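You operate a simulated robot arm through the tools that you are given. There is no shell and no other tool.

Carry out the task below with a simulated robot arm. There is one attempt and no reset: what you move stays moved.

## Task
Warm the right bowl of stew on the small hot plate.
Fine: Use the high setting till it steams, then turn the knob back to low and switch off. The bowl stays on the plate; spill nothing. Leave the other bowls where they are.

The check looks at the end state, three seconds after you hand in, the way a careful person would. Anything else that was tipped, shoved, dropped, spilled or broken makes it a failure.

## Robot
A 6-joint arm with a two-finger parallel gripper, fixed in place. Base frame: the origin is at the foot of the arm, x ahead of it, y to its left, z up; the work surface is at about z = 80. Units: cm, rad, N and s.
With the tool pointing down near the work surface it reaches from about 24 to 64 cm from the base axis. Its first joint turns from -1.152 to 1.152 rad. Payload 2.7 kg.
The TCP is the grasp point between the finger pads, 2.3 cm short of the fingertips. In the tool frame z runs along the fingers and y along their closing line. Largest opening 9.4 cm; finger width 3.8, thickness 1; the body of the gripper, 5.4 by 9.6 cm, starts 3.9 cm behind the TCP.
Orientation is that of the tool frame in the base frame, as a unit quaternion [x, y, z, w]. With the fingers straight down and closing along the base's y, the tool's x points along the base's -x, its y along +y and its z along -z.

## Interface
- The arm moves only by the tool arm_command. Its argument "targets" is a list of rows, each a list of 7 numbers: the turn, a rotation vector about the tool's x, y, z in degrees, then the shift along the tool's x, y, z in cm, then the gripper command, from -1 (shut) to 1 (fully open), values between in proportion. In form: [[rx, ry, rz, x, y, z, gripper], ...]. A call has 1 to 20 rows; each row shifts and turns the commanded pose from where the row before left it, along the tool's axes as they then stand. Each row takes 0.2 s and may step no farther than 5 cm and 0.15 rad from the row before; otherwise, or with a gripper value out of range, the whole call is refused. A pose out of reach is approached as far as the arm can. The call stops where the force on the tool passes 40 N (or 10 N more than at its start, if that is more) or the arm is blocked; 0.2 s more then pass. Each finger travels about 4.5 cm/s and halts on what it meets, pressing with about 21 N; the grip force reading is that of the motor and also rises with nothing between the fingers. The clock runs only during rows and for 0.2 s after the last one: add rows that do not move to give the fingers time. The reply holds the time, the measured pose of the TCP, the force on the tool along the base axes, the opening and the grip force, in the units named above and with some noise, with the torque about the TCP (base axes, N m) and any sound that the robot's microphone picked up, and new pictures: "show" is both (left out), scene, wrist or none.
- Cameras (640 x 400 px; columns grow to the right, rows downward): "scene" is fixed at [8.54, -43.53, 141.13]; the picture's right is [0.72, -0.70, 0.00], its down [-0.33, -0.34, -0.88] and it looks along [0.62, 0.63, -0.47] (base axes); focal length 294 px, centre (320, 200). "wrist" rides on the gripper at [8.6, 1.6, -7.5] in the tool frame; the picture's right is [-0.18, 0.98, 0.00], its down [-0.58, -0.11, -0.81] and it looks along [-0.79, -0.15, 0.59] (tool axes); focal length 243 px, centre (320, 200). There is no depth. A picture from a camera that has moved, and an enlarged one, comes with that camera's place and axes in the base frame and with its lens.
- enlarge(camera, box): a new picture of the part [left, top, right, bottom] of that camera's present view, enlarged. The clock stands still meanwhile.
- finish_job(): hands the job in; it is judged then, once.

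Places have to be worked out from the pictures, the camera data and where the tool is seen. Open the gripper and draw the arm clear of the work before you hand the job in, unless the task says otherwise.

The tools are called after "Request:" as name(argument=value, ...) on one line, values as JSON. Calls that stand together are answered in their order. arm_command: Moves the arm, as the interface text tells. Its arguments: {"type":"object","properties":{"targets":{"type":"array","items":{"type":"array","items":{"type":"number"}}},"show":{"type":"string","enum":["both","scene","wrist","none"]}},"required":["targets"]} The other tools are called the same way: enlarge (camera, box) takes an enlarged picture of a part of a camera's view; finish_job () hands the job in.

At the start:

```text
t: 0.0
tcp_pos: [40.71, 4.7, 119.81]
orientation: [0.0, 1.0, 0.0, 0.0]
contact_force: [-0.1, 0.6, 0.4]
ft_torque: [0.0, -0.01, -0.01]
gripper_width: 9.39
grip_force: 0.1
```

scene: 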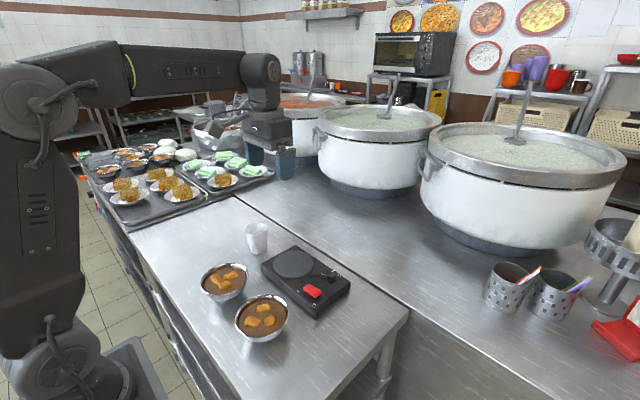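
wrist: 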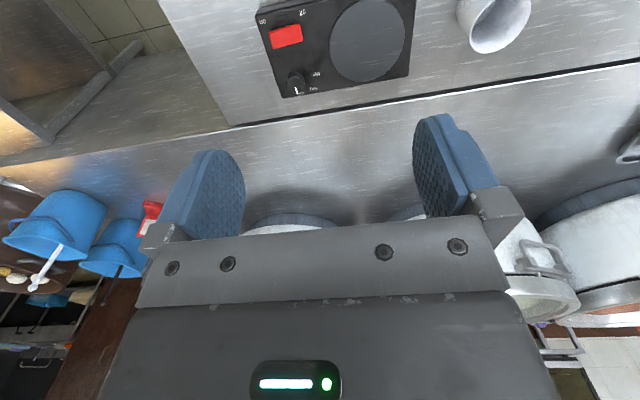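

The scene shows two stew bowls beside the hot plate, with a red switch and a knob on the plate. I'll zoom in to work out where things are before moving.

Request:
enlarge(camera="scene", box=[180, 210, 380, 350])

Request:
enlarge(camera="wrist", box=[240, 0, 440, 120])

Request:
enlarge(camera="scene", box=[260, 240, 360, 320])

```text
2.86 times, centred on (280, 280) of scene
camera zoom: at [8.54, -43.53, 141.13], right [0.72, -0.7, 0.0], down [-0.33, -0.34, -0.88], along [0.62, 0.63, -0.47], focal length 840 px, centre (434, -29)
```

zoom: 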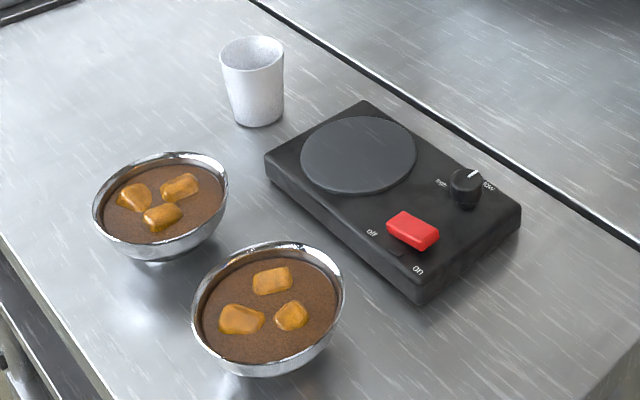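

```text
3.20 times, centred on (340, 60) of wrist
camera zoom: at [32.06, 6.32, 127.38], right [0.18, 0.98, 0.0], down [0.58, -0.11, 0.81], along [0.79, -0.15, -0.59], focal length 776 px, centre (256, 648)
```

zoom: 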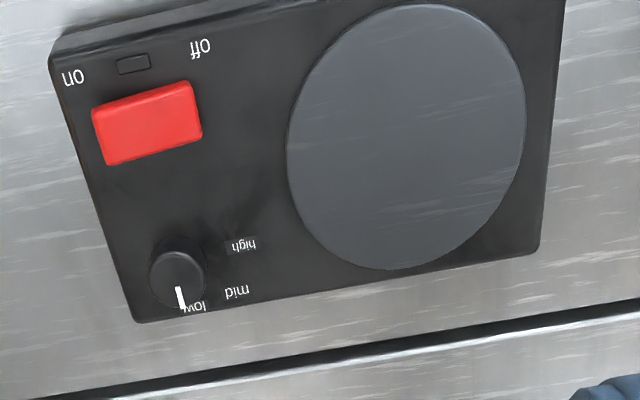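

```text
5.00 times, centred on (310, 280) of scene
camera zoom: at [8.54, -43.53, 141.13], right [0.72, -0.7, 0.0], down [-0.33, -0.34, -0.88], along [0.62, 0.63, -0.47], focal length 1470 px, centre (370, -200)
```

zoom: 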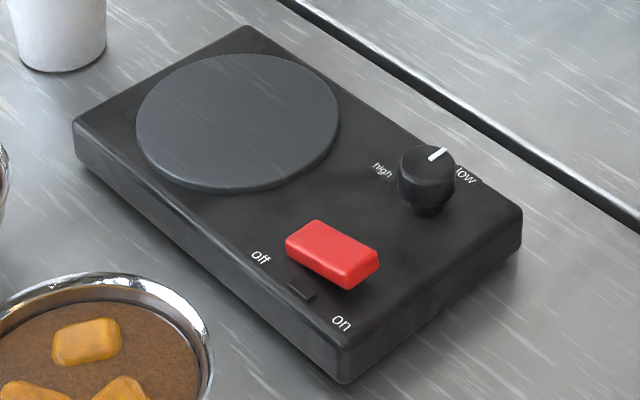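

Working from the camera data, I put the right bowl's centre near (32, 0) and the left bowl near (32, 16). The hot plate spans x 44–57 and y -6–18, with its disc at about (50, 10), the knob at (54, -1) and the switch at (47, -1.4). I'll move the wrist camera back and down to see the bowls from closer.

Request:
arm_command(targets=[[0, 0, 0, 3.6, 0, 2, 1], [0, 0, 0, 3.6, 0, 2, 1], [0, 0, 0, 3.6, 0, 2, 1], [0, 0, 0, 3.6, 0, 2, 1], [0, 0, 0, 0, 0, 0, 1]])

```text
t: 1.2
tcp_pos: [26.39, 4.81, 111.76]
orientation: [0.0, 1.0, 0.0, 0.0]
contact_force: [-0.7, -1.0, 0.1]
ft_torque: [0.01, -0.02, 0.02]
gripper_width: 9.4
grip_force: 0.1
camera wrist: at [17.66, 6.35, 119.39], right [0.18, 0.98, 0.0], down [0.58, -0.11, 0.81], along [0.79, -0.15, -0.59], focal length 243 px, centre (320, 200)
```

scene: 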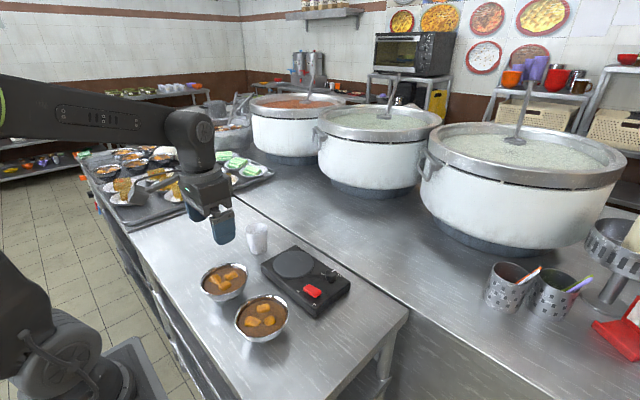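
wrist: 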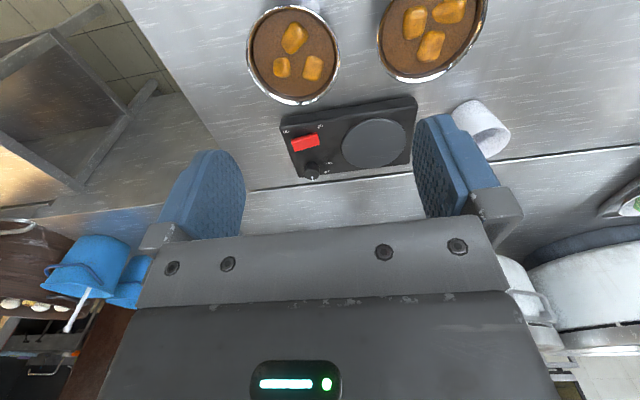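

Both bowls are now in the wrist view, so I'll enlarge it to check the rim, fill level and shape.

Request:
enlarge(camera="wrist", box=[230, 0, 350, 75])

Request:
enlarge(camera="wrist", box=[230, 0, 430, 190])

Request:
enlarge(camera="scene", box=[190, 250, 310, 350])

Request:
enlarge(camera="wrist", box=[275, 115, 345, 185])

```text
5.33 times, centred on (290, 38) of wrist
camera zoom: at [17.66, 6.35, 119.39], right [0.18, 0.98, 0.0], down [0.58, -0.11, 0.81], along [0.79, -0.15, -0.59], focal length 1294 px, centre (480, 1067)
```

zoom: 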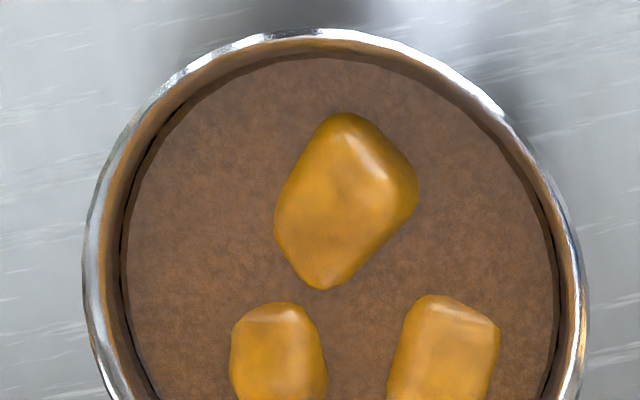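

```text
2.11 times, centred on (330, 95) of wrist
camera zoom: at [17.66, 6.35, 119.39], right [0.18, 0.98, 0.0], down [0.58, -0.11, 0.81], along [0.79, -0.15, -0.59], focal length 511 px, centre (299, 421)
```

zoom: 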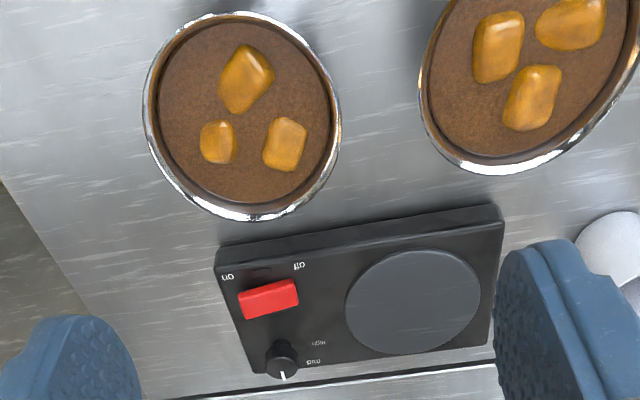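

```text
4.00 times, centred on (250, 300) of scene
camera zoom: at [8.54, -43.53, 141.13], right [0.72, -0.7, 0.0], down [-0.33, -0.34, -0.88], along [0.62, 0.63, -0.47], focal length 1176 px, centre (600, -200)
```

zoom: 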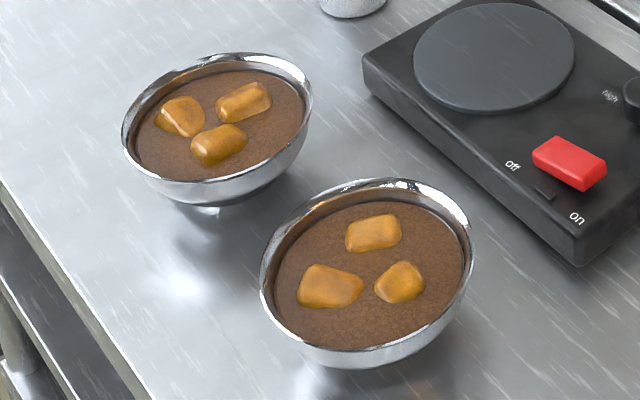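

```text
5.71 times, centred on (310, 150) of wrist
camera zoom: at [17.66, 6.35, 119.39], right [0.18, 0.98, 0.0], down [0.58, -0.11, 0.81], along [0.79, -0.15, -0.59], focal length 1386 px, centre (377, 486)
```

zoom: 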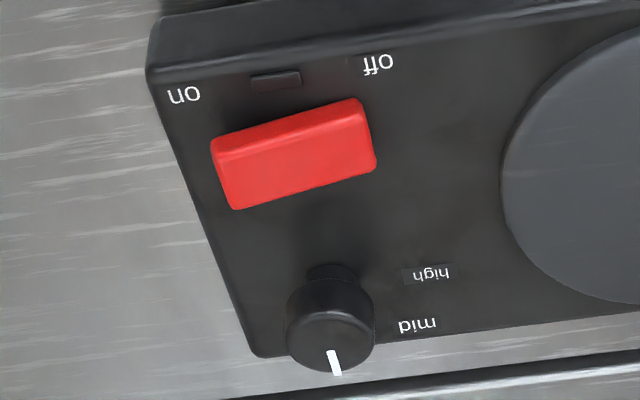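

I'll enlarge the bowls further to judge the wall slope. I plan to pinch the rim on the free right-hand (-y) side.

Request:
enlarge(camera="scene", box=[228, 285, 298, 350])

Request:
enlarge(camera="scene", box=[192, 255, 256, 310])

```text
6.15 times, centred on (263, 318) of scene
camera zoom: at [8.54, -43.53, 141.13], right [0.72, -0.7, 0.0], down [-0.33, -0.34, -0.88], along [0.62, 0.63, -0.47], focal length 1810 px, centre (671, -523)
```

zoom: 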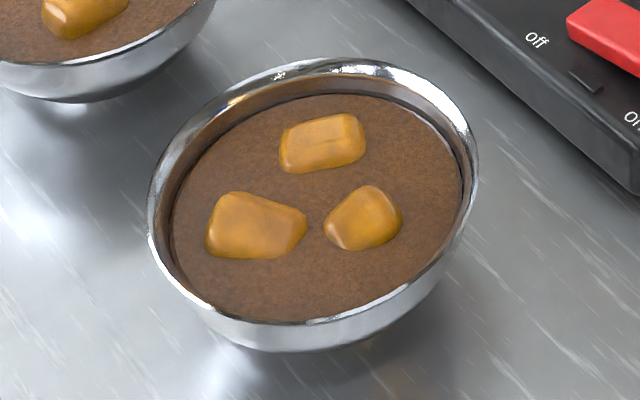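

```text
7.27 times, centred on (224, 282) of scene
camera zoom: at [8.54, -43.53, 141.13], right [0.72, -0.7, 0.0], down [-0.33, -0.34, -0.88], along [0.62, 0.63, -0.47], focal length 2138 px, centre (1018, -400)
```

zoom: 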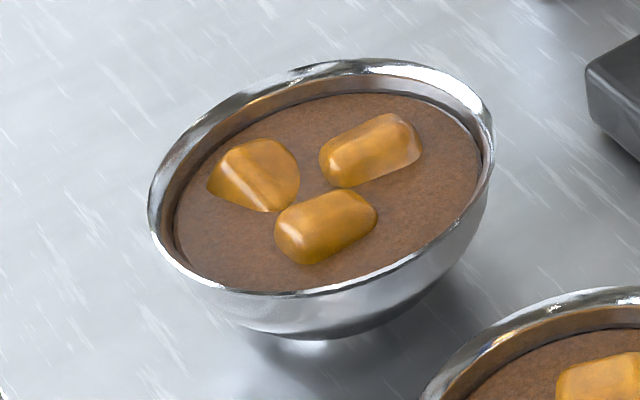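

The bowl is round-walled, with a rim radius of about 6 cm, a rim height near z = 85.3 and stew about 1 cm below the rim. The wall near the rim slopes about 17°. I'll move to a pre-grasp above the right-hand rim, tilted about 17° to match the wall, with the fingers opened narrowly.

Request:
arm_command(targets=[[0, 0, 0, -0.93, -2.17, 3.08, 0.2], [0, 0, 0, -0.93, -2.17, 3.08, -0.2], [0, 0, 0, -0.93, -2.17, 3.08, -0.6], [0, 0, 0, -0.93, -2.17, 3.08, -0.6], [0, 0, 0, -0.93, -2.17, 3.08, -0.6], [0, 0, 0, -0.93, -2.17, 3.08, -0.6], [-8.5, 0, 0, 0, 0, 0, -0.6], [-8.5, 0, 0, 0, 0, 0, -0.6], [0, 0, 0, 0, 0, 0, -0.6]])

```text
t: 3.2
tcp_pos: [31.91, -8.43, 93.39]
orientation: [0.0, 0.989, 0.149, 0.0]
contact_force: [-0.3, 0.5, 0.4]
ft_torque: [-0.01, 0.0, -0.01]
gripper_width: 1.88
grip_force: 0.2
camera wrist: at [23.24, -8.93, 101.03], right [0.18, 0.94, 0.29], down [0.58, -0.34, 0.74], along [0.79, 0.03, -0.61], focal length 243 px, centre (320, 200)
```

scene: 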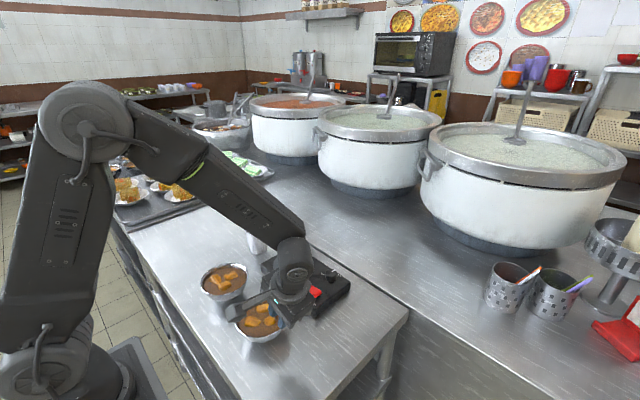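
wrist: 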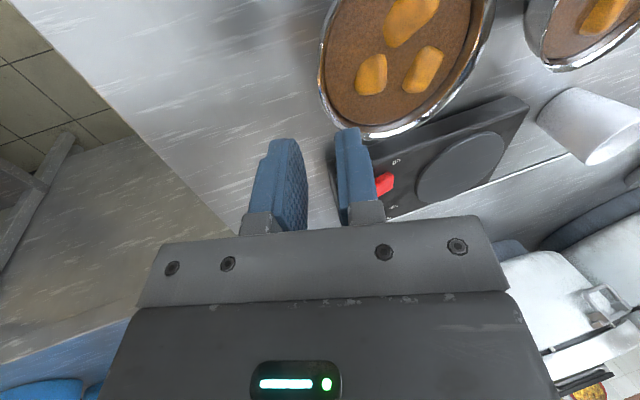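

The tilt came out at 17.1°. I'll enlarge the rim to refine the bowl's centre before descending.

Request:
enlarge(camera="wrist", box=[300, 0, 500, 150])

```text
2.67 times, centred on (400, 75) of wrist
camera zoom: at [23.24, -8.93, 101.03], right [0.18, 0.94, 0.29], down [0.58, -0.34, 0.74], along [0.79, 0.03, -0.61], focal length 647 px, centre (107, 533)
```

zoom: 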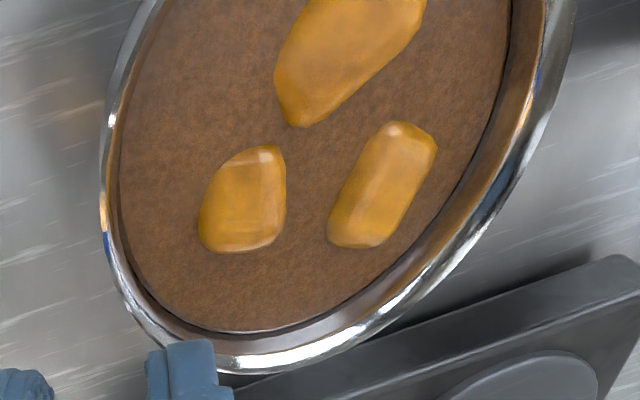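

Refined estimates are a bowl centre of about (31.85, 0.05), R ≈ 6.0 and rim z ≈ 85.7. I'll advance 5 cm along the tool axis so the fingertips sit just above the rim, then check that they straddle it.

Request:
arm_command(targets=[[0, 0, 0, 0, 0.25, 1.5, -0.6], [0, 0, 0, 0, 0, 1.5, -0.6], [0, 0, 0, 0, 0, 1.0, -0.6], [0, 0, 0, 0, 0, 0.7, -0.6], [0, 0, 0, 0, 0, 0, -0.6]])

Request:
enlarge(camera="wrist", box=[240, 60, 420, 200])

Request:
enlarge(camera="scene", box=[220, 270, 320, 350])

```text
t: 4.4
tcp_pos: [31.91, -6.75, 88.79]
orientation: [0.0, 0.989, 0.148, 0.0]
contact_force: [0.3, -0.3, -0.2]
ft_torque: [-0.02, 0.02, 0.02]
gripper_width: 1.89
grip_force: 0.1
camera wrist: at [23.22, -7.34, 96.56], right [0.18, 0.94, 0.29], down [0.58, -0.34, 0.74], along [0.79, 0.03, -0.61], focal length 243 px, centre (320, 200)
```

scene: 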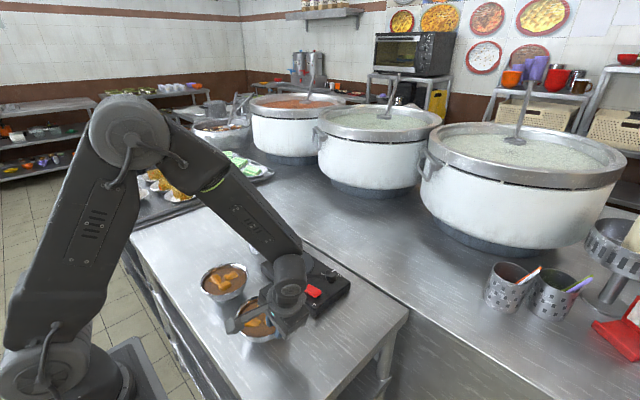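
wrist: 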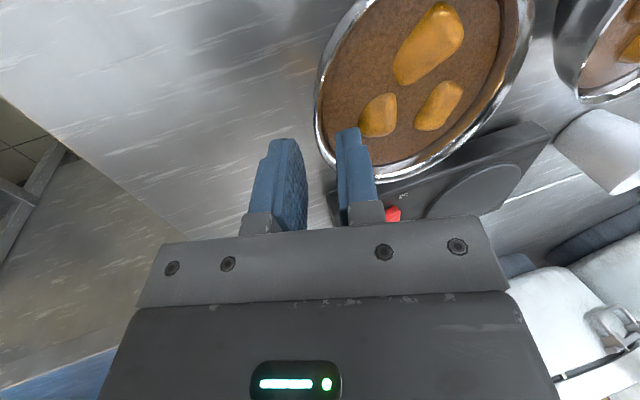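

```text
2.86 times, centred on (330, 130) of wrist
camera zoom: at [23.22, -7.34, 96.56], right [0.18, 0.94, 0.29], down [0.58, -0.34, 0.74], along [0.79, 0.03, -0.61], focal length 693 px, centre (291, 400)
```

zoom: 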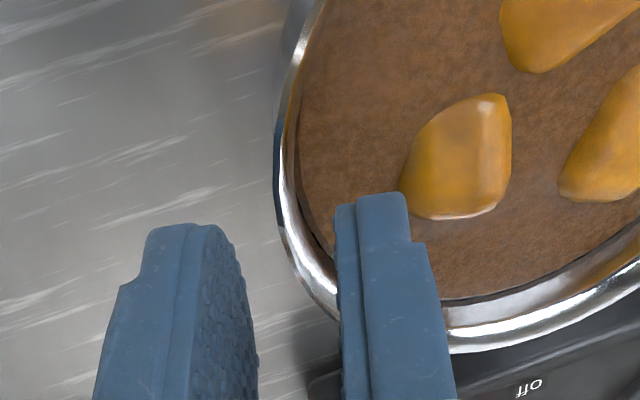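

```text
5.00 times, centred on (270, 310) of scene
camera zoom: at [8.54, -43.53, 141.13], right [0.72, -0.7, 0.0], down [-0.33, -0.34, -0.88], along [0.62, 0.63, -0.47], focal length 1470 px, centre (570, -350)
```

zoom: 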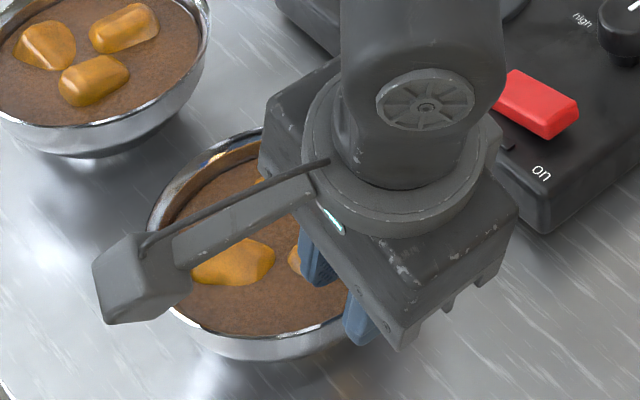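

The fingertips straddle the rim, which sits at the centre of the gap, and the inner finger clears the potato chunk. I'll advance slowly and watch for contact force.

Request:
arm_command(targets=[[0, 0, 0, 0, 0, 0.5, -0.6], [0, 0, 0, 0, 0, 0.5, -0.6], [0, 0, 0, 0, 0, 0.4, -0.6], [0, 0, 0, 0, 0, 0.3, -0.6], [0, 0, 0, 0, 0, 0, -0.6]], show="wrist")

Request:
enlarge(camera="wrist", box=[240, 60, 420, 200])

```text
t: 5.6
tcp_pos: [31.98, -6.27, 87.45]
orientation: [0.001, 0.989, 0.148, 0.0]
contact_force: [-0.1, -0.1, 0.8]
ft_torque: [0.01, -0.01, 0.0]
gripper_width: 1.88
grip_force: 0.0
camera wrist: at [23.27, -6.85, 94.98], right [0.18, 0.94, 0.29], down [0.58, -0.34, 0.74], along [0.79, 0.03, -0.61], focal length 243 px, centre (320, 200)
```

wrist: 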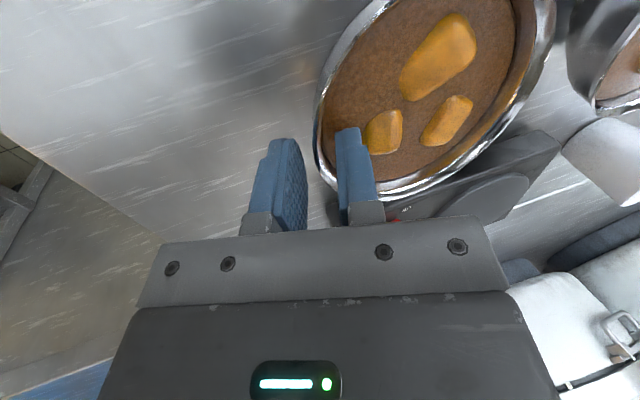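

```text
2.86 times, centred on (330, 130) of wrist
camera zoom: at [23.27, -6.85, 94.98], right [0.18, 0.94, 0.29], down [0.58, -0.34, 0.74], along [0.79, 0.03, -0.61], focal length 693 px, centre (291, 400)
```

zoom: 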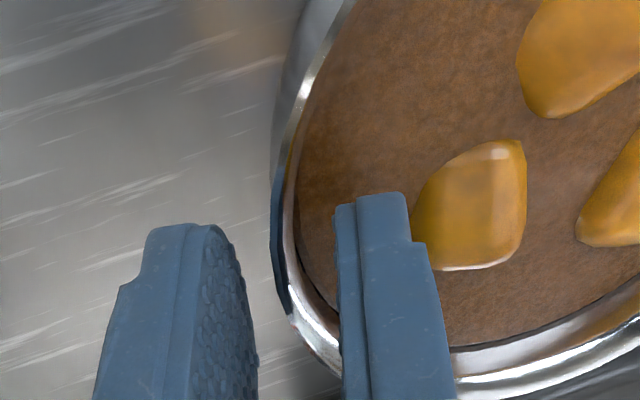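

The rim is still centred and there is no contact. I'll narrow the opening slightly for extra clearance from the chunk and continue.

Request:
arm_command(targets=[[0, 0, 0, 0, 0, 0, -0.68], [0, 0, 0, 0, 0, 0.3, -0.68], [0, 0, 0, 0, 0, 0.3, -0.68], [0, 0, 0, 0, 0, 0.2, -0.68], [0, 0, 0, 0, 0, 0, -0.68]], show="wrist")

Request:
enlarge(camera="wrist", box=[240, 60, 420, 200])

```text
t: 6.8
tcp_pos: [31.95, -6.01, 86.48]
orientation: [-0.001, 0.989, 0.147, -0.001]
contact_force: [-0.3, 1.1, 0.5]
ft_torque: [0.03, 0.01, -0.03]
gripper_width: 1.6
grip_force: 0.7
camera wrist: at [23.26, -6.6, 94.2], right [0.18, 0.94, 0.29], down [0.58, -0.34, 0.74], along [0.79, 0.03, -0.61], focal length 243 px, centre (320, 200)
```

wrist: 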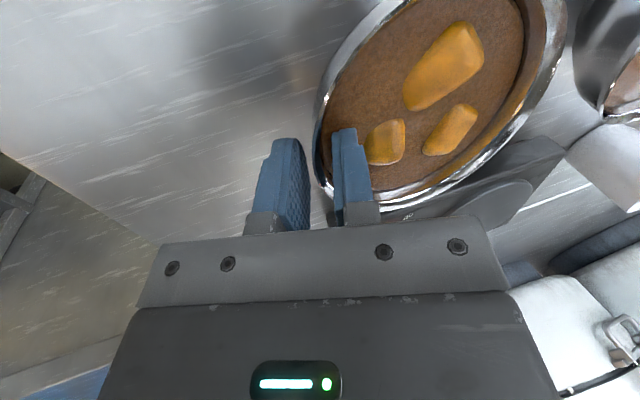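

```text
2.86 times, centred on (330, 130) of wrist
camera zoom: at [23.26, -6.6, 94.2], right [0.18, 0.94, 0.29], down [0.58, -0.34, 0.74], along [0.79, 0.03, -0.61], focal length 693 px, centre (291, 400)
```

zoom: 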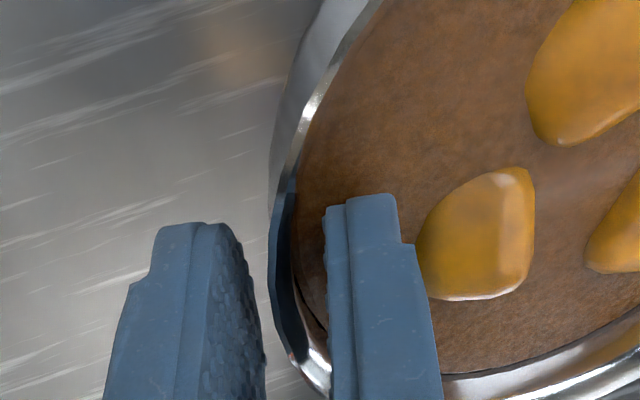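

Readings are still at noise level, so I'll go about 0.5 cm deeper.

Request:
arm_command(targets=[[0, 0, 0, 0, 0, 0.2, -0.68], [0, 0, 0, 0, 0, 0.2, -0.68], [0, 0, 0, 0, 0, 0.1, -0.68], [0, 0, 0, 0, 0, 0, -0.68]], show="wrist")

Request:
enlarge(camera="wrist", box=[240, 60, 420, 200])

```text
t: 7.8
tcp_pos: [32.08, -5.93, 86.14]
orientation: [0.0, 0.989, 0.148, 0.0]
contact_force: [-0.1, 1.8, 1.5]
ft_torque: [0.04, 0.02, 0.04]
gripper_width: 1.58
grip_force: 1.0
camera wrist: at [23.27, -6.46, 93.75], right [0.18, 0.94, 0.29], down [0.58, -0.34, 0.74], along [0.79, 0.03, -0.61], focal length 243 px, centre (320, 200)
```

wrist: 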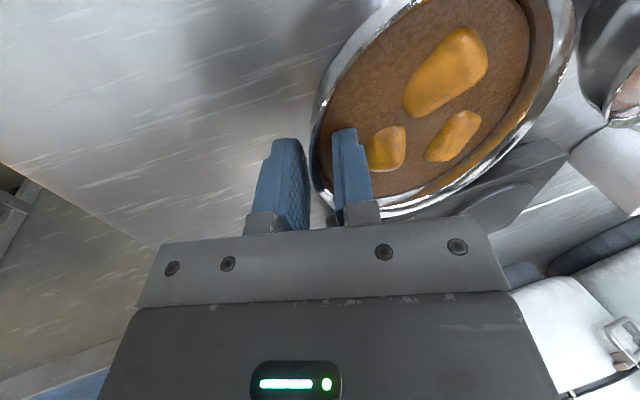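

```text
2.86 times, centred on (330, 130) of wrist
camera zoom: at [23.27, -6.46, 93.75], right [0.18, 0.94, 0.29], down [0.58, -0.34, 0.74], along [0.79, 0.03, -0.61], focal length 693 px, centre (291, 400)
```

zoom: 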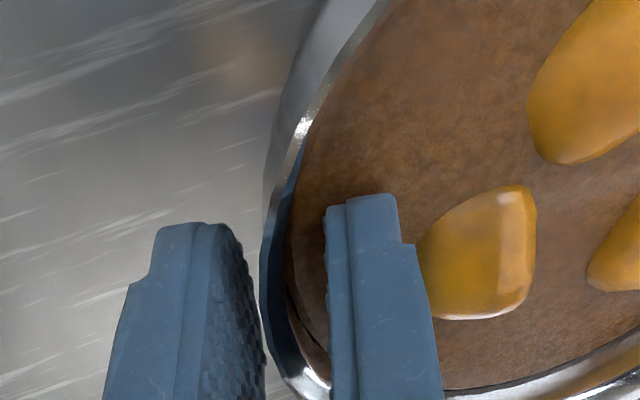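

The inner pad has just touched the inner wall: the width stopped at 1.58 and there is a slight +y force. I'll shift the gripper 0.3 cm inward along the closing line to centre it on the wall.

Request:
arm_command(targets=[[0, 0, 0, 0, 0.15, 0, -0.68], [0, 0, 0, 0, 0.15, 0, -0.68], [0, 0, 0, 0, 0, 0, -0.68]], show="wrist")

Request:
enlarge(camera="wrist", box=[240, 60, 420, 200])

```text
t: 8.6
tcp_pos: [31.95, -5.65, 86.14]
orientation: [-0.001, 0.989, 0.148, 0.0]
contact_force: [0.5, -0.2, 0.1]
ft_torque: [0.02, -0.01, -0.01]
gripper_width: 1.49
grip_force: 0.0
camera wrist: at [23.25, -6.18, 93.85], right [0.18, 0.94, 0.29], down [0.58, -0.34, 0.74], along [0.79, 0.03, -0.61], focal length 243 px, centre (320, 200)
```

wrist: 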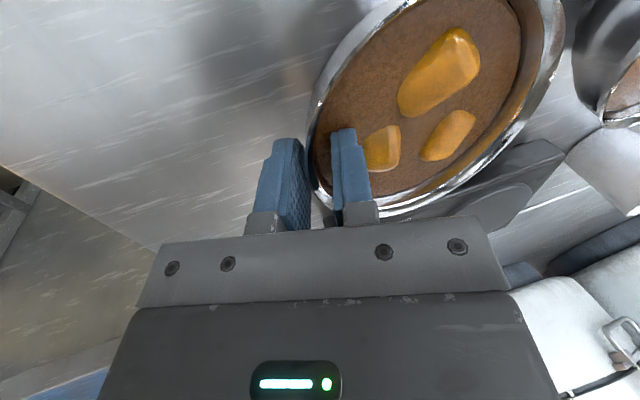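

```text
2.86 times, centred on (330, 130) of wrist
camera zoom: at [23.25, -6.18, 93.85], right [0.18, 0.94, 0.29], down [0.58, -0.34, 0.74], along [0.79, 0.03, -0.61], focal length 693 px, centre (291, 400)
```

zoom: 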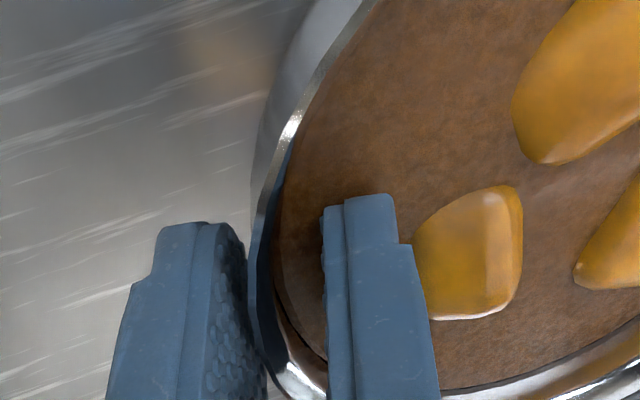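

The contact force is gone and the stew offers no resistance. I'll go 0.25 cm deeper and close gently.

Request:
arm_command(targets=[[0, 0, 0, 0, 0, 0.25, -0.68], [0, 0, 0, 0, 0, 0, -0.74], [0, 0, 0, 0, 0, 0, -0.8], [0, 0, 0, 0, 0, 0, -0.85], [0, 0, 0, 0, 0, 0, -0.9]], show="wrist")

Request:
enlarge(camera="wrist", box=[240, 60, 420, 200])

```text
t: 9.8
tcp_pos: [32.05, -5.53, 85.96]
orientation: [0.0, 0.989, 0.147, 0.0]
contact_force: [0.6, -1.9, 9.4]
ft_torque: [0.59, 0.18, 0.08]
gripper_width: 1.31
grip_force: 21.2
camera wrist: at [23.27, -6.12, 93.62], right [0.18, 0.94, 0.29], down [0.58, -0.34, 0.74], along [0.79, 0.03, -0.61], focal length 243 px, centre (320, 200)
```

wrist: 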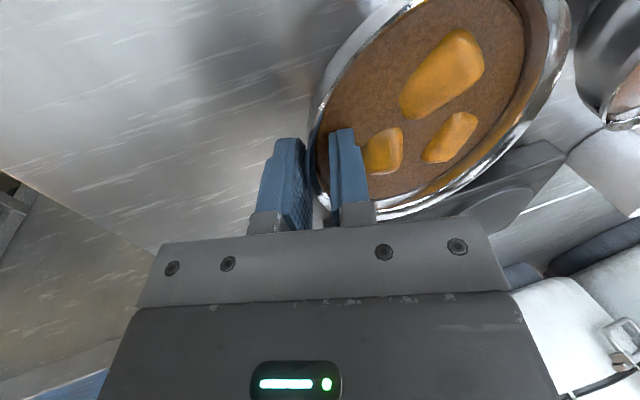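

```text
2.86 times, centred on (330, 130) of wrist
camera zoom: at [23.27, -6.12, 93.62], right [0.18, 0.94, 0.29], down [0.58, -0.34, 0.74], along [0.79, 0.03, -0.61], focal length 693 px, centre (291, 400)
```

zoom: 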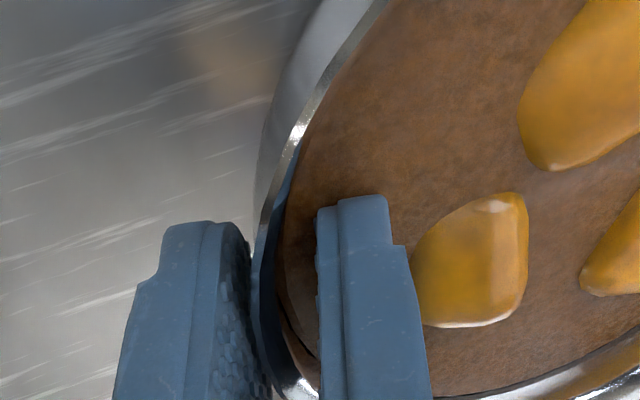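

The inner tip is wedging on a steeper wall: the closed width is 1.31 with a 9 N upward reaction. That puts the average wall slope over this depth nearer 28°. I'll open, back out, tilt to about 28° and re-approach.

Request:
arm_command(targets=[[0, 0, 0, 0, 0, 0, -0.7], [0, 0, 0, 0, 0, 0, -0.66], [0, 0, 0, 0, 0, 0, -0.64], [0, 0, 0, 0, 0, -0.6, -0.64], [0, 0, 0, 0, 0, -0.8, -0.62], [0, 0, 0, 0, 0, -1.1, -0.6], [-5.5, 0, 0, 0, 0, 0, -0.6], [-5.5, 0, 0, 0, 0, 0, -0.6], [0, 0, 0, 0, -0.8, -0.2, -0.6], [0, 0, 0, 0, 0, 0, -0.6]])

Request:
enlarge(camera="wrist", box=[240, 60, 420, 200])

Request:
enlarge(camera="scene", box=[220, 270, 320, 350])

```text
t: 12.0
tcp_pos: [32.02, -6.96, 88.1]
orientation: [-0.001, 0.971, 0.241, 0.0]
contact_force: [0.1, -0.5, 0.2]
ft_torque: [-0.01, -0.02, 0.03]
gripper_width: 1.87
grip_force: 0.1
camera wrist: at [23.26, -9.09, 95.52], right [0.18, 0.87, 0.46], down [0.58, -0.47, 0.66], along [0.79, 0.15, -0.59], focal length 243 px, centre (320, 200)
```

scene: 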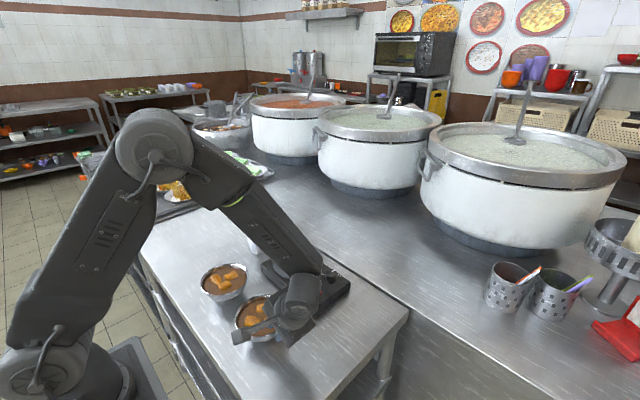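
wrist: 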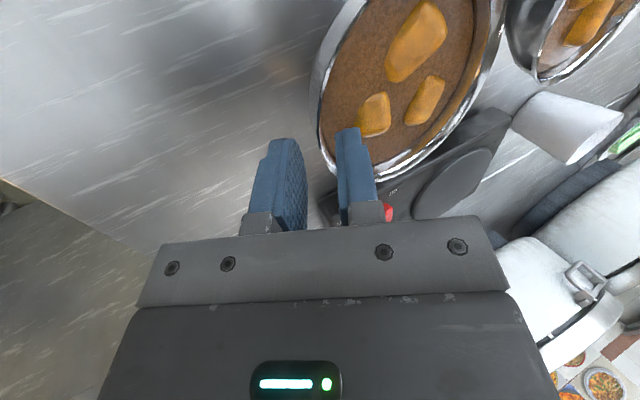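

```text
2.86 times, centred on (330, 130) of wrist
camera zoom: at [23.26, -9.09, 95.52], right [0.18, 0.87, 0.46], down [0.58, -0.47, 0.66], along [0.79, 0.15, -0.59], focal length 693 px, centre (291, 400)
```

zoom: 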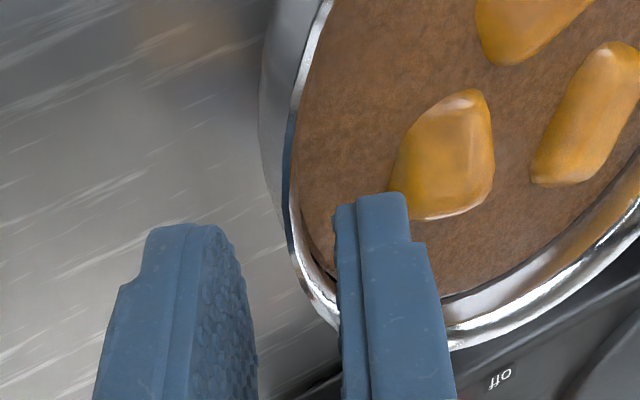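

```text
5.00 times, centred on (270, 310) of scene
camera zoom: at [8.54, -43.53, 141.13], right [0.72, -0.7, 0.0], down [-0.33, -0.34, -0.88], along [0.62, 0.63, -0.47], focal length 1470 px, centre (570, -350)
```

zoom: 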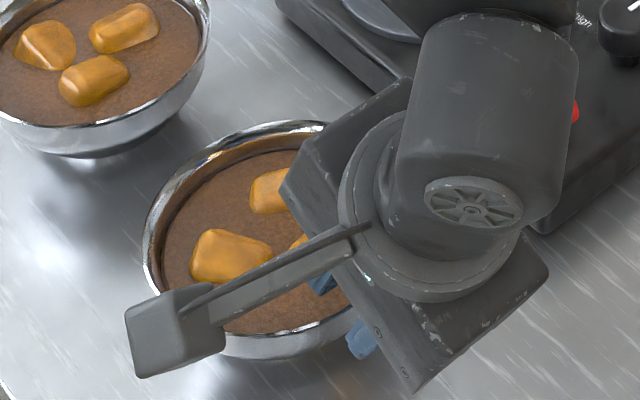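

The alignment at 28° looks right, so I'm advancing with a slightly narrower opening and watching the force.

Request:
arm_command(targets=[[0, 0, 0, 0, 0.1, 0, -0.66], [0, 0, 0, 0, 0, 0.5, -0.66], [0, 0, 0, 0, 0, 0.5, -0.66], [0, 0, 0, 0, 0, 0.4, -0.66], [0, 0, 0, 0, 0, 0.3, -0.66], [0, 0, 0, 0, 0, 0.2, -0.66], [0, 0, 0, 0, 0, 0, -0.66]], show="wrist")

Request:
enlarge(camera="wrist", box=[240, 60, 420, 200])

```text
t: 13.6
tcp_pos: [32.07, -6.04, 86.43]
orientation: [0.0, 0.97, 0.242, 0.001]
contact_force: [0.8, 0.0, 0.9]
ft_torque: [-0.01, 0.02, 0.0]
gripper_width: 1.57
grip_force: 0.0
camera wrist: at [23.25, -8.09, 93.87], right [0.18, 0.87, 0.46], down [0.58, -0.47, 0.66], along [0.79, 0.15, -0.59], focal length 243 px, centre (320, 200)
```

wrist: 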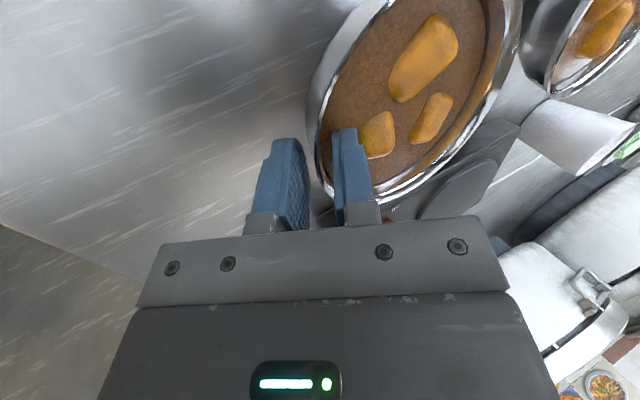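

```text
2.86 times, centred on (330, 130) of wrist
camera zoom: at [23.25, -8.09, 93.87], right [0.18, 0.87, 0.46], down [0.58, -0.47, 0.66], along [0.79, 0.15, -0.59], focal length 693 px, centre (291, 400)
```

zoom: 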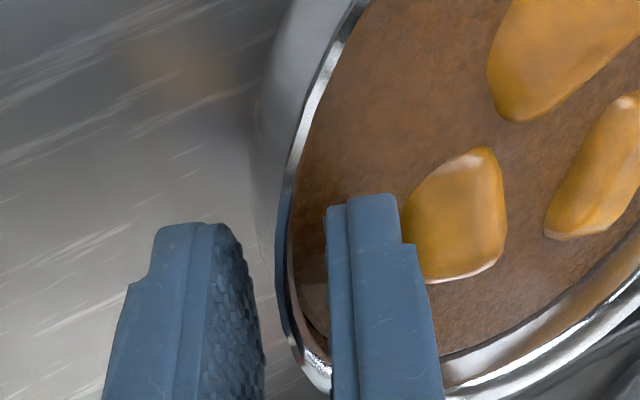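

No contact yet. I'll go 0.5 cm further and then close gently.

Request:
arm_command(targets=[[0, 0, 0, 0, 0, 0.3, -0.66], [0, 0, 0, 0, 0, 0.25, -0.68], [0, 0, 0, 0, 0, 0, -0.74], [0, 0, 0, 0, 0, 0, -0.8], [0, 0, 0, 0, 0, 0, -0.86], [0, 0, 0, 0, 0, 0, -0.9], [0, 0, 0, 0, 0, 0, -0.95]], show="wrist")

Request:
enlarge(camera="wrist", box=[240, 60, 420, 200])

```text
t: 15.2
tcp_pos: [31.9, -5.79, 86.05]
orientation: [0.0, 0.97, 0.243, -0.001]
contact_force: [-0.7, 4.9, 9.1]
ft_torque: [0.53, 0.19, -0.02]
gripper_width: 0.83
grip_force: 21.1
camera wrist: at [23.25, -7.81, 93.43], right [0.18, 0.87, 0.46], down [0.58, -0.48, 0.66], along [0.79, 0.15, -0.59], focal length 243 px, centre (320, 200)
```

wrist: 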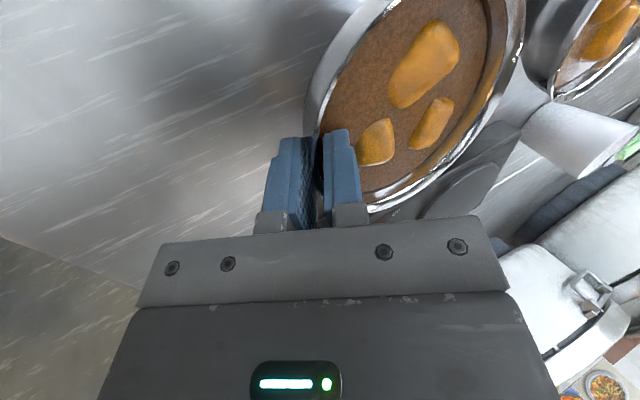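

```text
2.86 times, centred on (330, 130) of wrist
camera zoom: at [23.25, -7.81, 93.43], right [0.18, 0.87, 0.46], down [0.58, -0.48, 0.66], along [0.79, 0.15, -0.59], focal length 693 px, centre (291, 400)
```

zoom: 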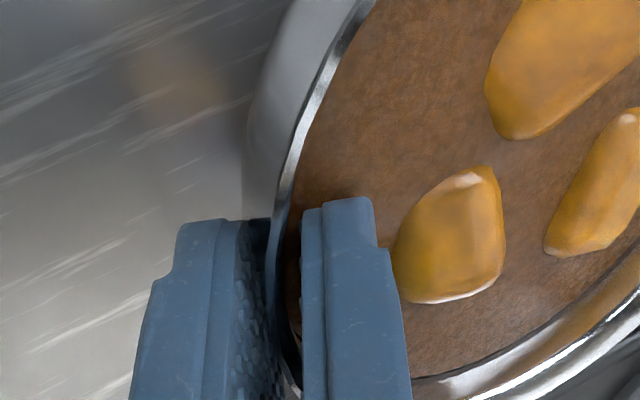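

The pads are now nearly flush with the wall, at a width of 0.83 and a 21 N grip. I'll do a small test lift of 0.4 cm to read the weight and see whether the bowl stays level.

Request:
arm_command(targets=[[0, 0, 0, 0, 0, 0, -1], [0, 0, 0, 0, 0.094, -0.176, -1], [0, 0, 0, 0, 0.094, -0.176, -1], [0, 0, 0, 0, 0, 0, -1]])

Request:
enlarge(camera="wrist", box=[240, 0, 540, 200])

Request:
enlarge(camera="scene", box=[220, 270, 320, 350])

```text
t: 16.2
tcp_pos: [32.01, -5.75, 86.32]
orientation: [-0.001, 0.97, 0.242, 0.0]
contact_force: [0.0, 0.5, -2.4]
ft_torque: [-0.19, -0.02, 0.01]
gripper_width: 0.82
grip_force: 21.2
camera wrist: at [23.26, -7.85, 93.79], right [0.18, 0.87, 0.46], down [0.58, -0.47, 0.66], along [0.79, 0.15, -0.59], focal length 243 px, centre (320, 200)
```

scene: 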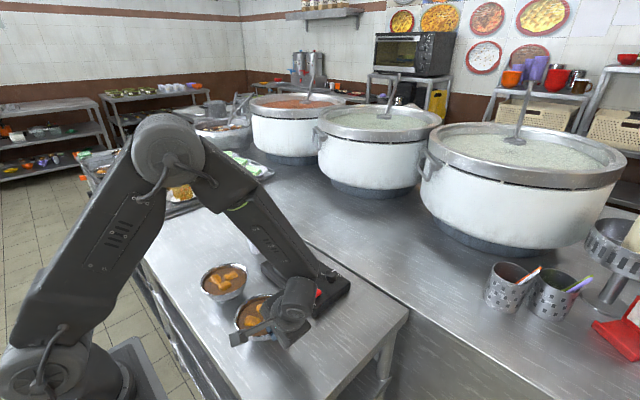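
wrist: 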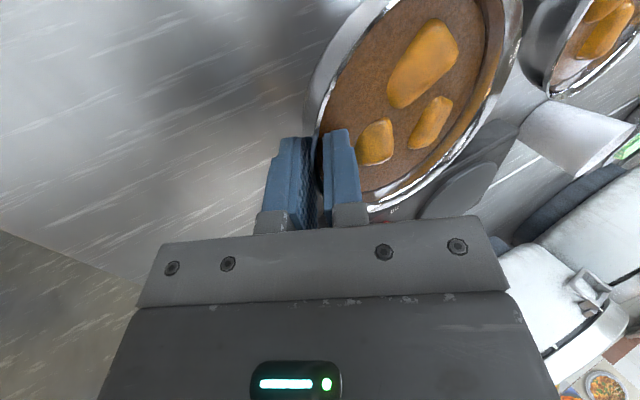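

```text
2.00 times, centred on (390, 100) of wrist
camera zoom: at [23.26, -7.85, 93.79], right [0.18, 0.87, 0.46], down [0.58, -0.47, 0.66], along [0.79, 0.15, -0.59], focal length 485 px, centre (180, 400)
```

zoom: 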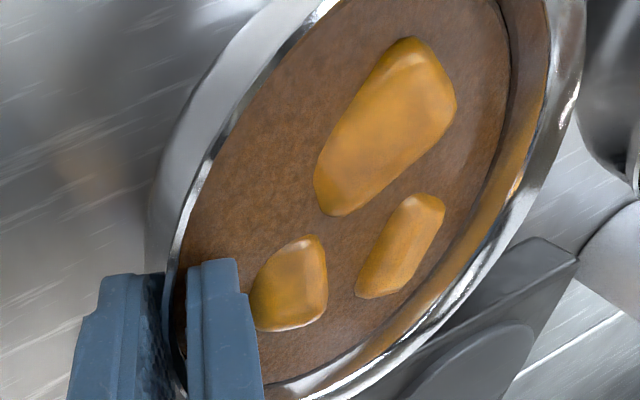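

```text
5.00 times, centred on (270, 310) of scene
camera zoom: at [8.54, -43.53, 141.13], right [0.72, -0.7, 0.0], down [-0.33, -0.34, -0.88], along [0.62, 0.63, -0.47], focal length 1470 px, centre (570, -350)
```

zoom: 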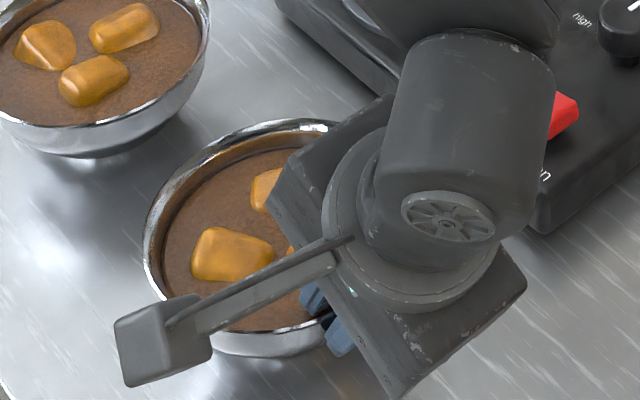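

The tool is carrying 2.4 N with a 0.19 N·m torque and the bowl looks level. I'll lift another 0.6 cm to confirm it's fully off the table and not tilting.

Request:
arm_command(targets=[[0, 0, 0, 0, 0.094, -0.176, -1], [0, 0, 0, 0, 0.094, -0.176, -1], [0, 0, 0, 0, 0.094, -0.176, -1], [0, 0, 0, 0, 0, 0, -1]])

Request:
enlarge(camera="wrist", box=[240, 0, 540, 200])

Request:
enlarge(camera="scene", box=[220, 270, 320, 350])

```text
t: 17.2
tcp_pos: [31.91, -5.83, 86.92]
orientation: [0.0, 0.97, 0.242, 0.0]
contact_force: [-0.8, -0.1, -2.7]
ft_torque: [-0.18, -0.01, 0.01]
gripper_width: 0.82
grip_force: 20.9
camera wrist: at [23.25, -7.85, 94.41], right [0.18, 0.87, 0.46], down [0.58, -0.47, 0.66], along [0.79, 0.15, -0.59], focal length 243 px, centre (320, 200)
```

scene: 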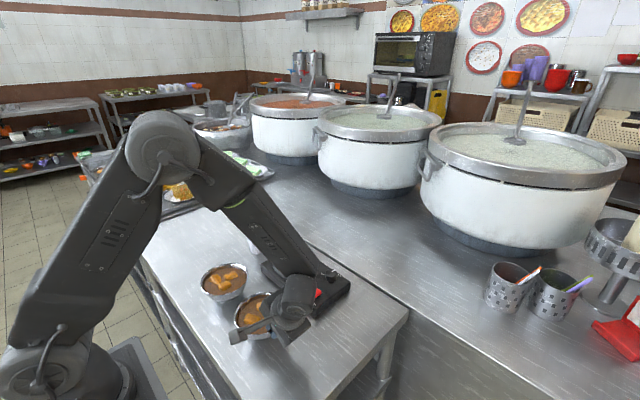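
wrist: 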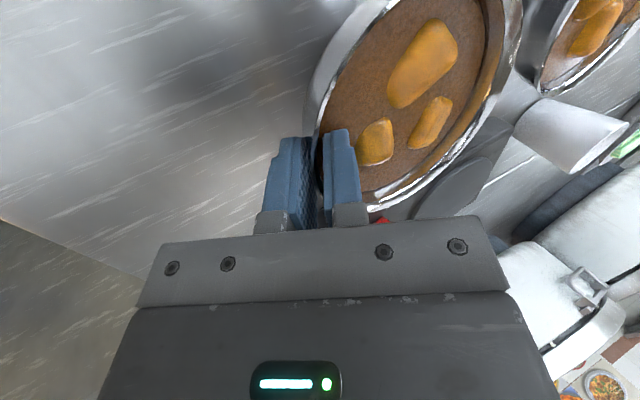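

```text
2.00 times, centred on (390, 100) of wrist
camera zoom: at [23.25, -7.85, 94.41], right [0.18, 0.87, 0.46], down [0.58, -0.47, 0.66], along [0.79, 0.15, -0.59], focal length 485 px, centre (180, 400)
```

zoom: 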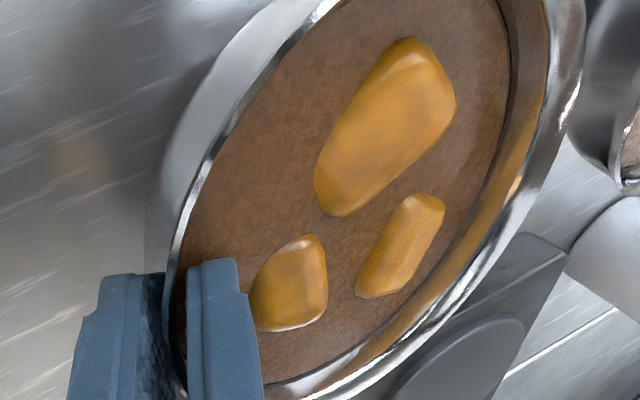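

```text
5.00 times, centred on (270, 310) of scene
camera zoom: at [8.54, -43.53, 141.13], right [0.72, -0.7, 0.0], down [-0.33, -0.34, -0.88], along [0.62, 0.63, -0.47], focal length 1470 px, centre (570, -350)
```

zoom: 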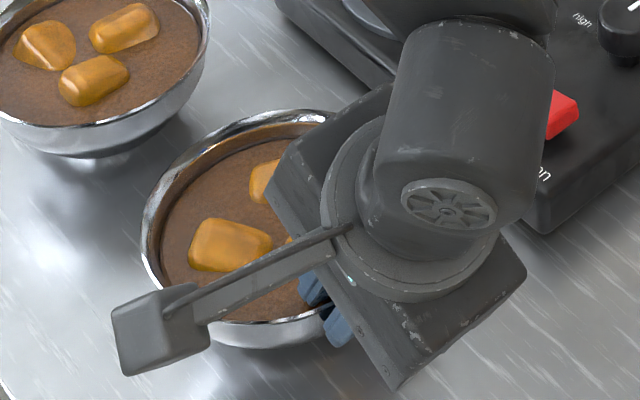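

The bowl is held level and stable at 2.7 N with no slip between frames. I'll lift it smoothly about 6 cm.

Request:
arm_command(targets=[[0, 0, 0, 0, 0.141, -0.265, -1], [0, 0, 0, 0, 0.282, -0.53, -1], [0, 0, 0, 0, 0.376, -0.706, -1], [0, 0, 0, 0, 0.423, -0.795, -1], [0, 0, 0, 0, 0.423, -0.795, -1], [0, 0, 0, 0, 0.423, -0.795, -1], [0, 0, 0, 0, 0.376, -0.706, -1], [0, 0, 0, 0, 0.235, -0.441, -1], [0, 0, 0, 0, 0.141, -0.265, -1], [0, 0, 0, 0, 0, 0, -1]])

Request:
enlarge(camera="scene", box=[200, 240, 360, 350])

```text
t: 19.4
tcp_pos: [31.98, -5.92, 93.03]
orientation: [0.0, 0.97, 0.241, 0.0]
contact_force: [-0.5, 0.6, -3.8]
ft_torque: [-0.23, -0.01, -0.01]
gripper_width: 0.81
grip_force: 21.2
camera wrist: at [23.27, -7.85, 100.47], right [0.18, 0.87, 0.46], down [0.58, -0.47, 0.66], along [0.79, 0.15, -0.59], focal length 243 px, centre (320, 200)
```

scene: 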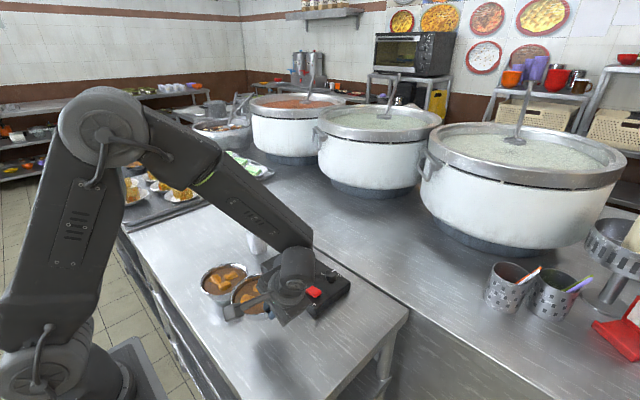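
wrist: 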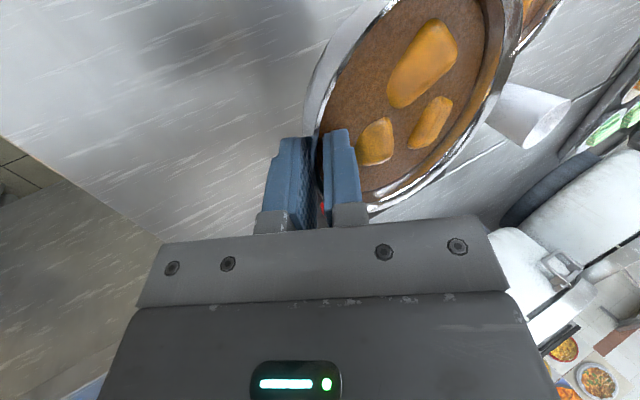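

```text
3.64 times, centred on (280, 295) of scene
camera zoom: at [8.54, -43.53, 141.13], right [0.72, -0.7, 0.0], down [-0.33, -0.34, -0.88], along [0.62, 0.63, -0.47], focal length 1069 px, centre (466, -146)
```

zoom: 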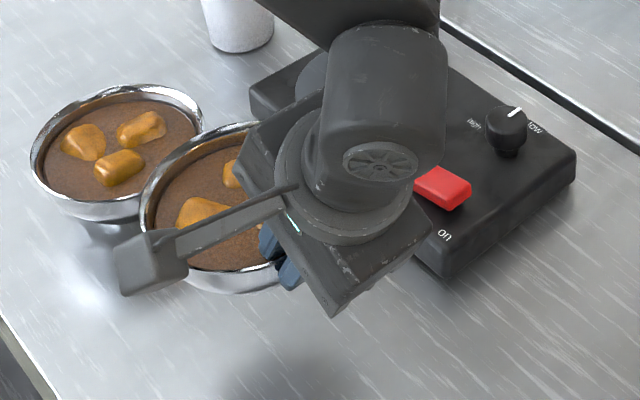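

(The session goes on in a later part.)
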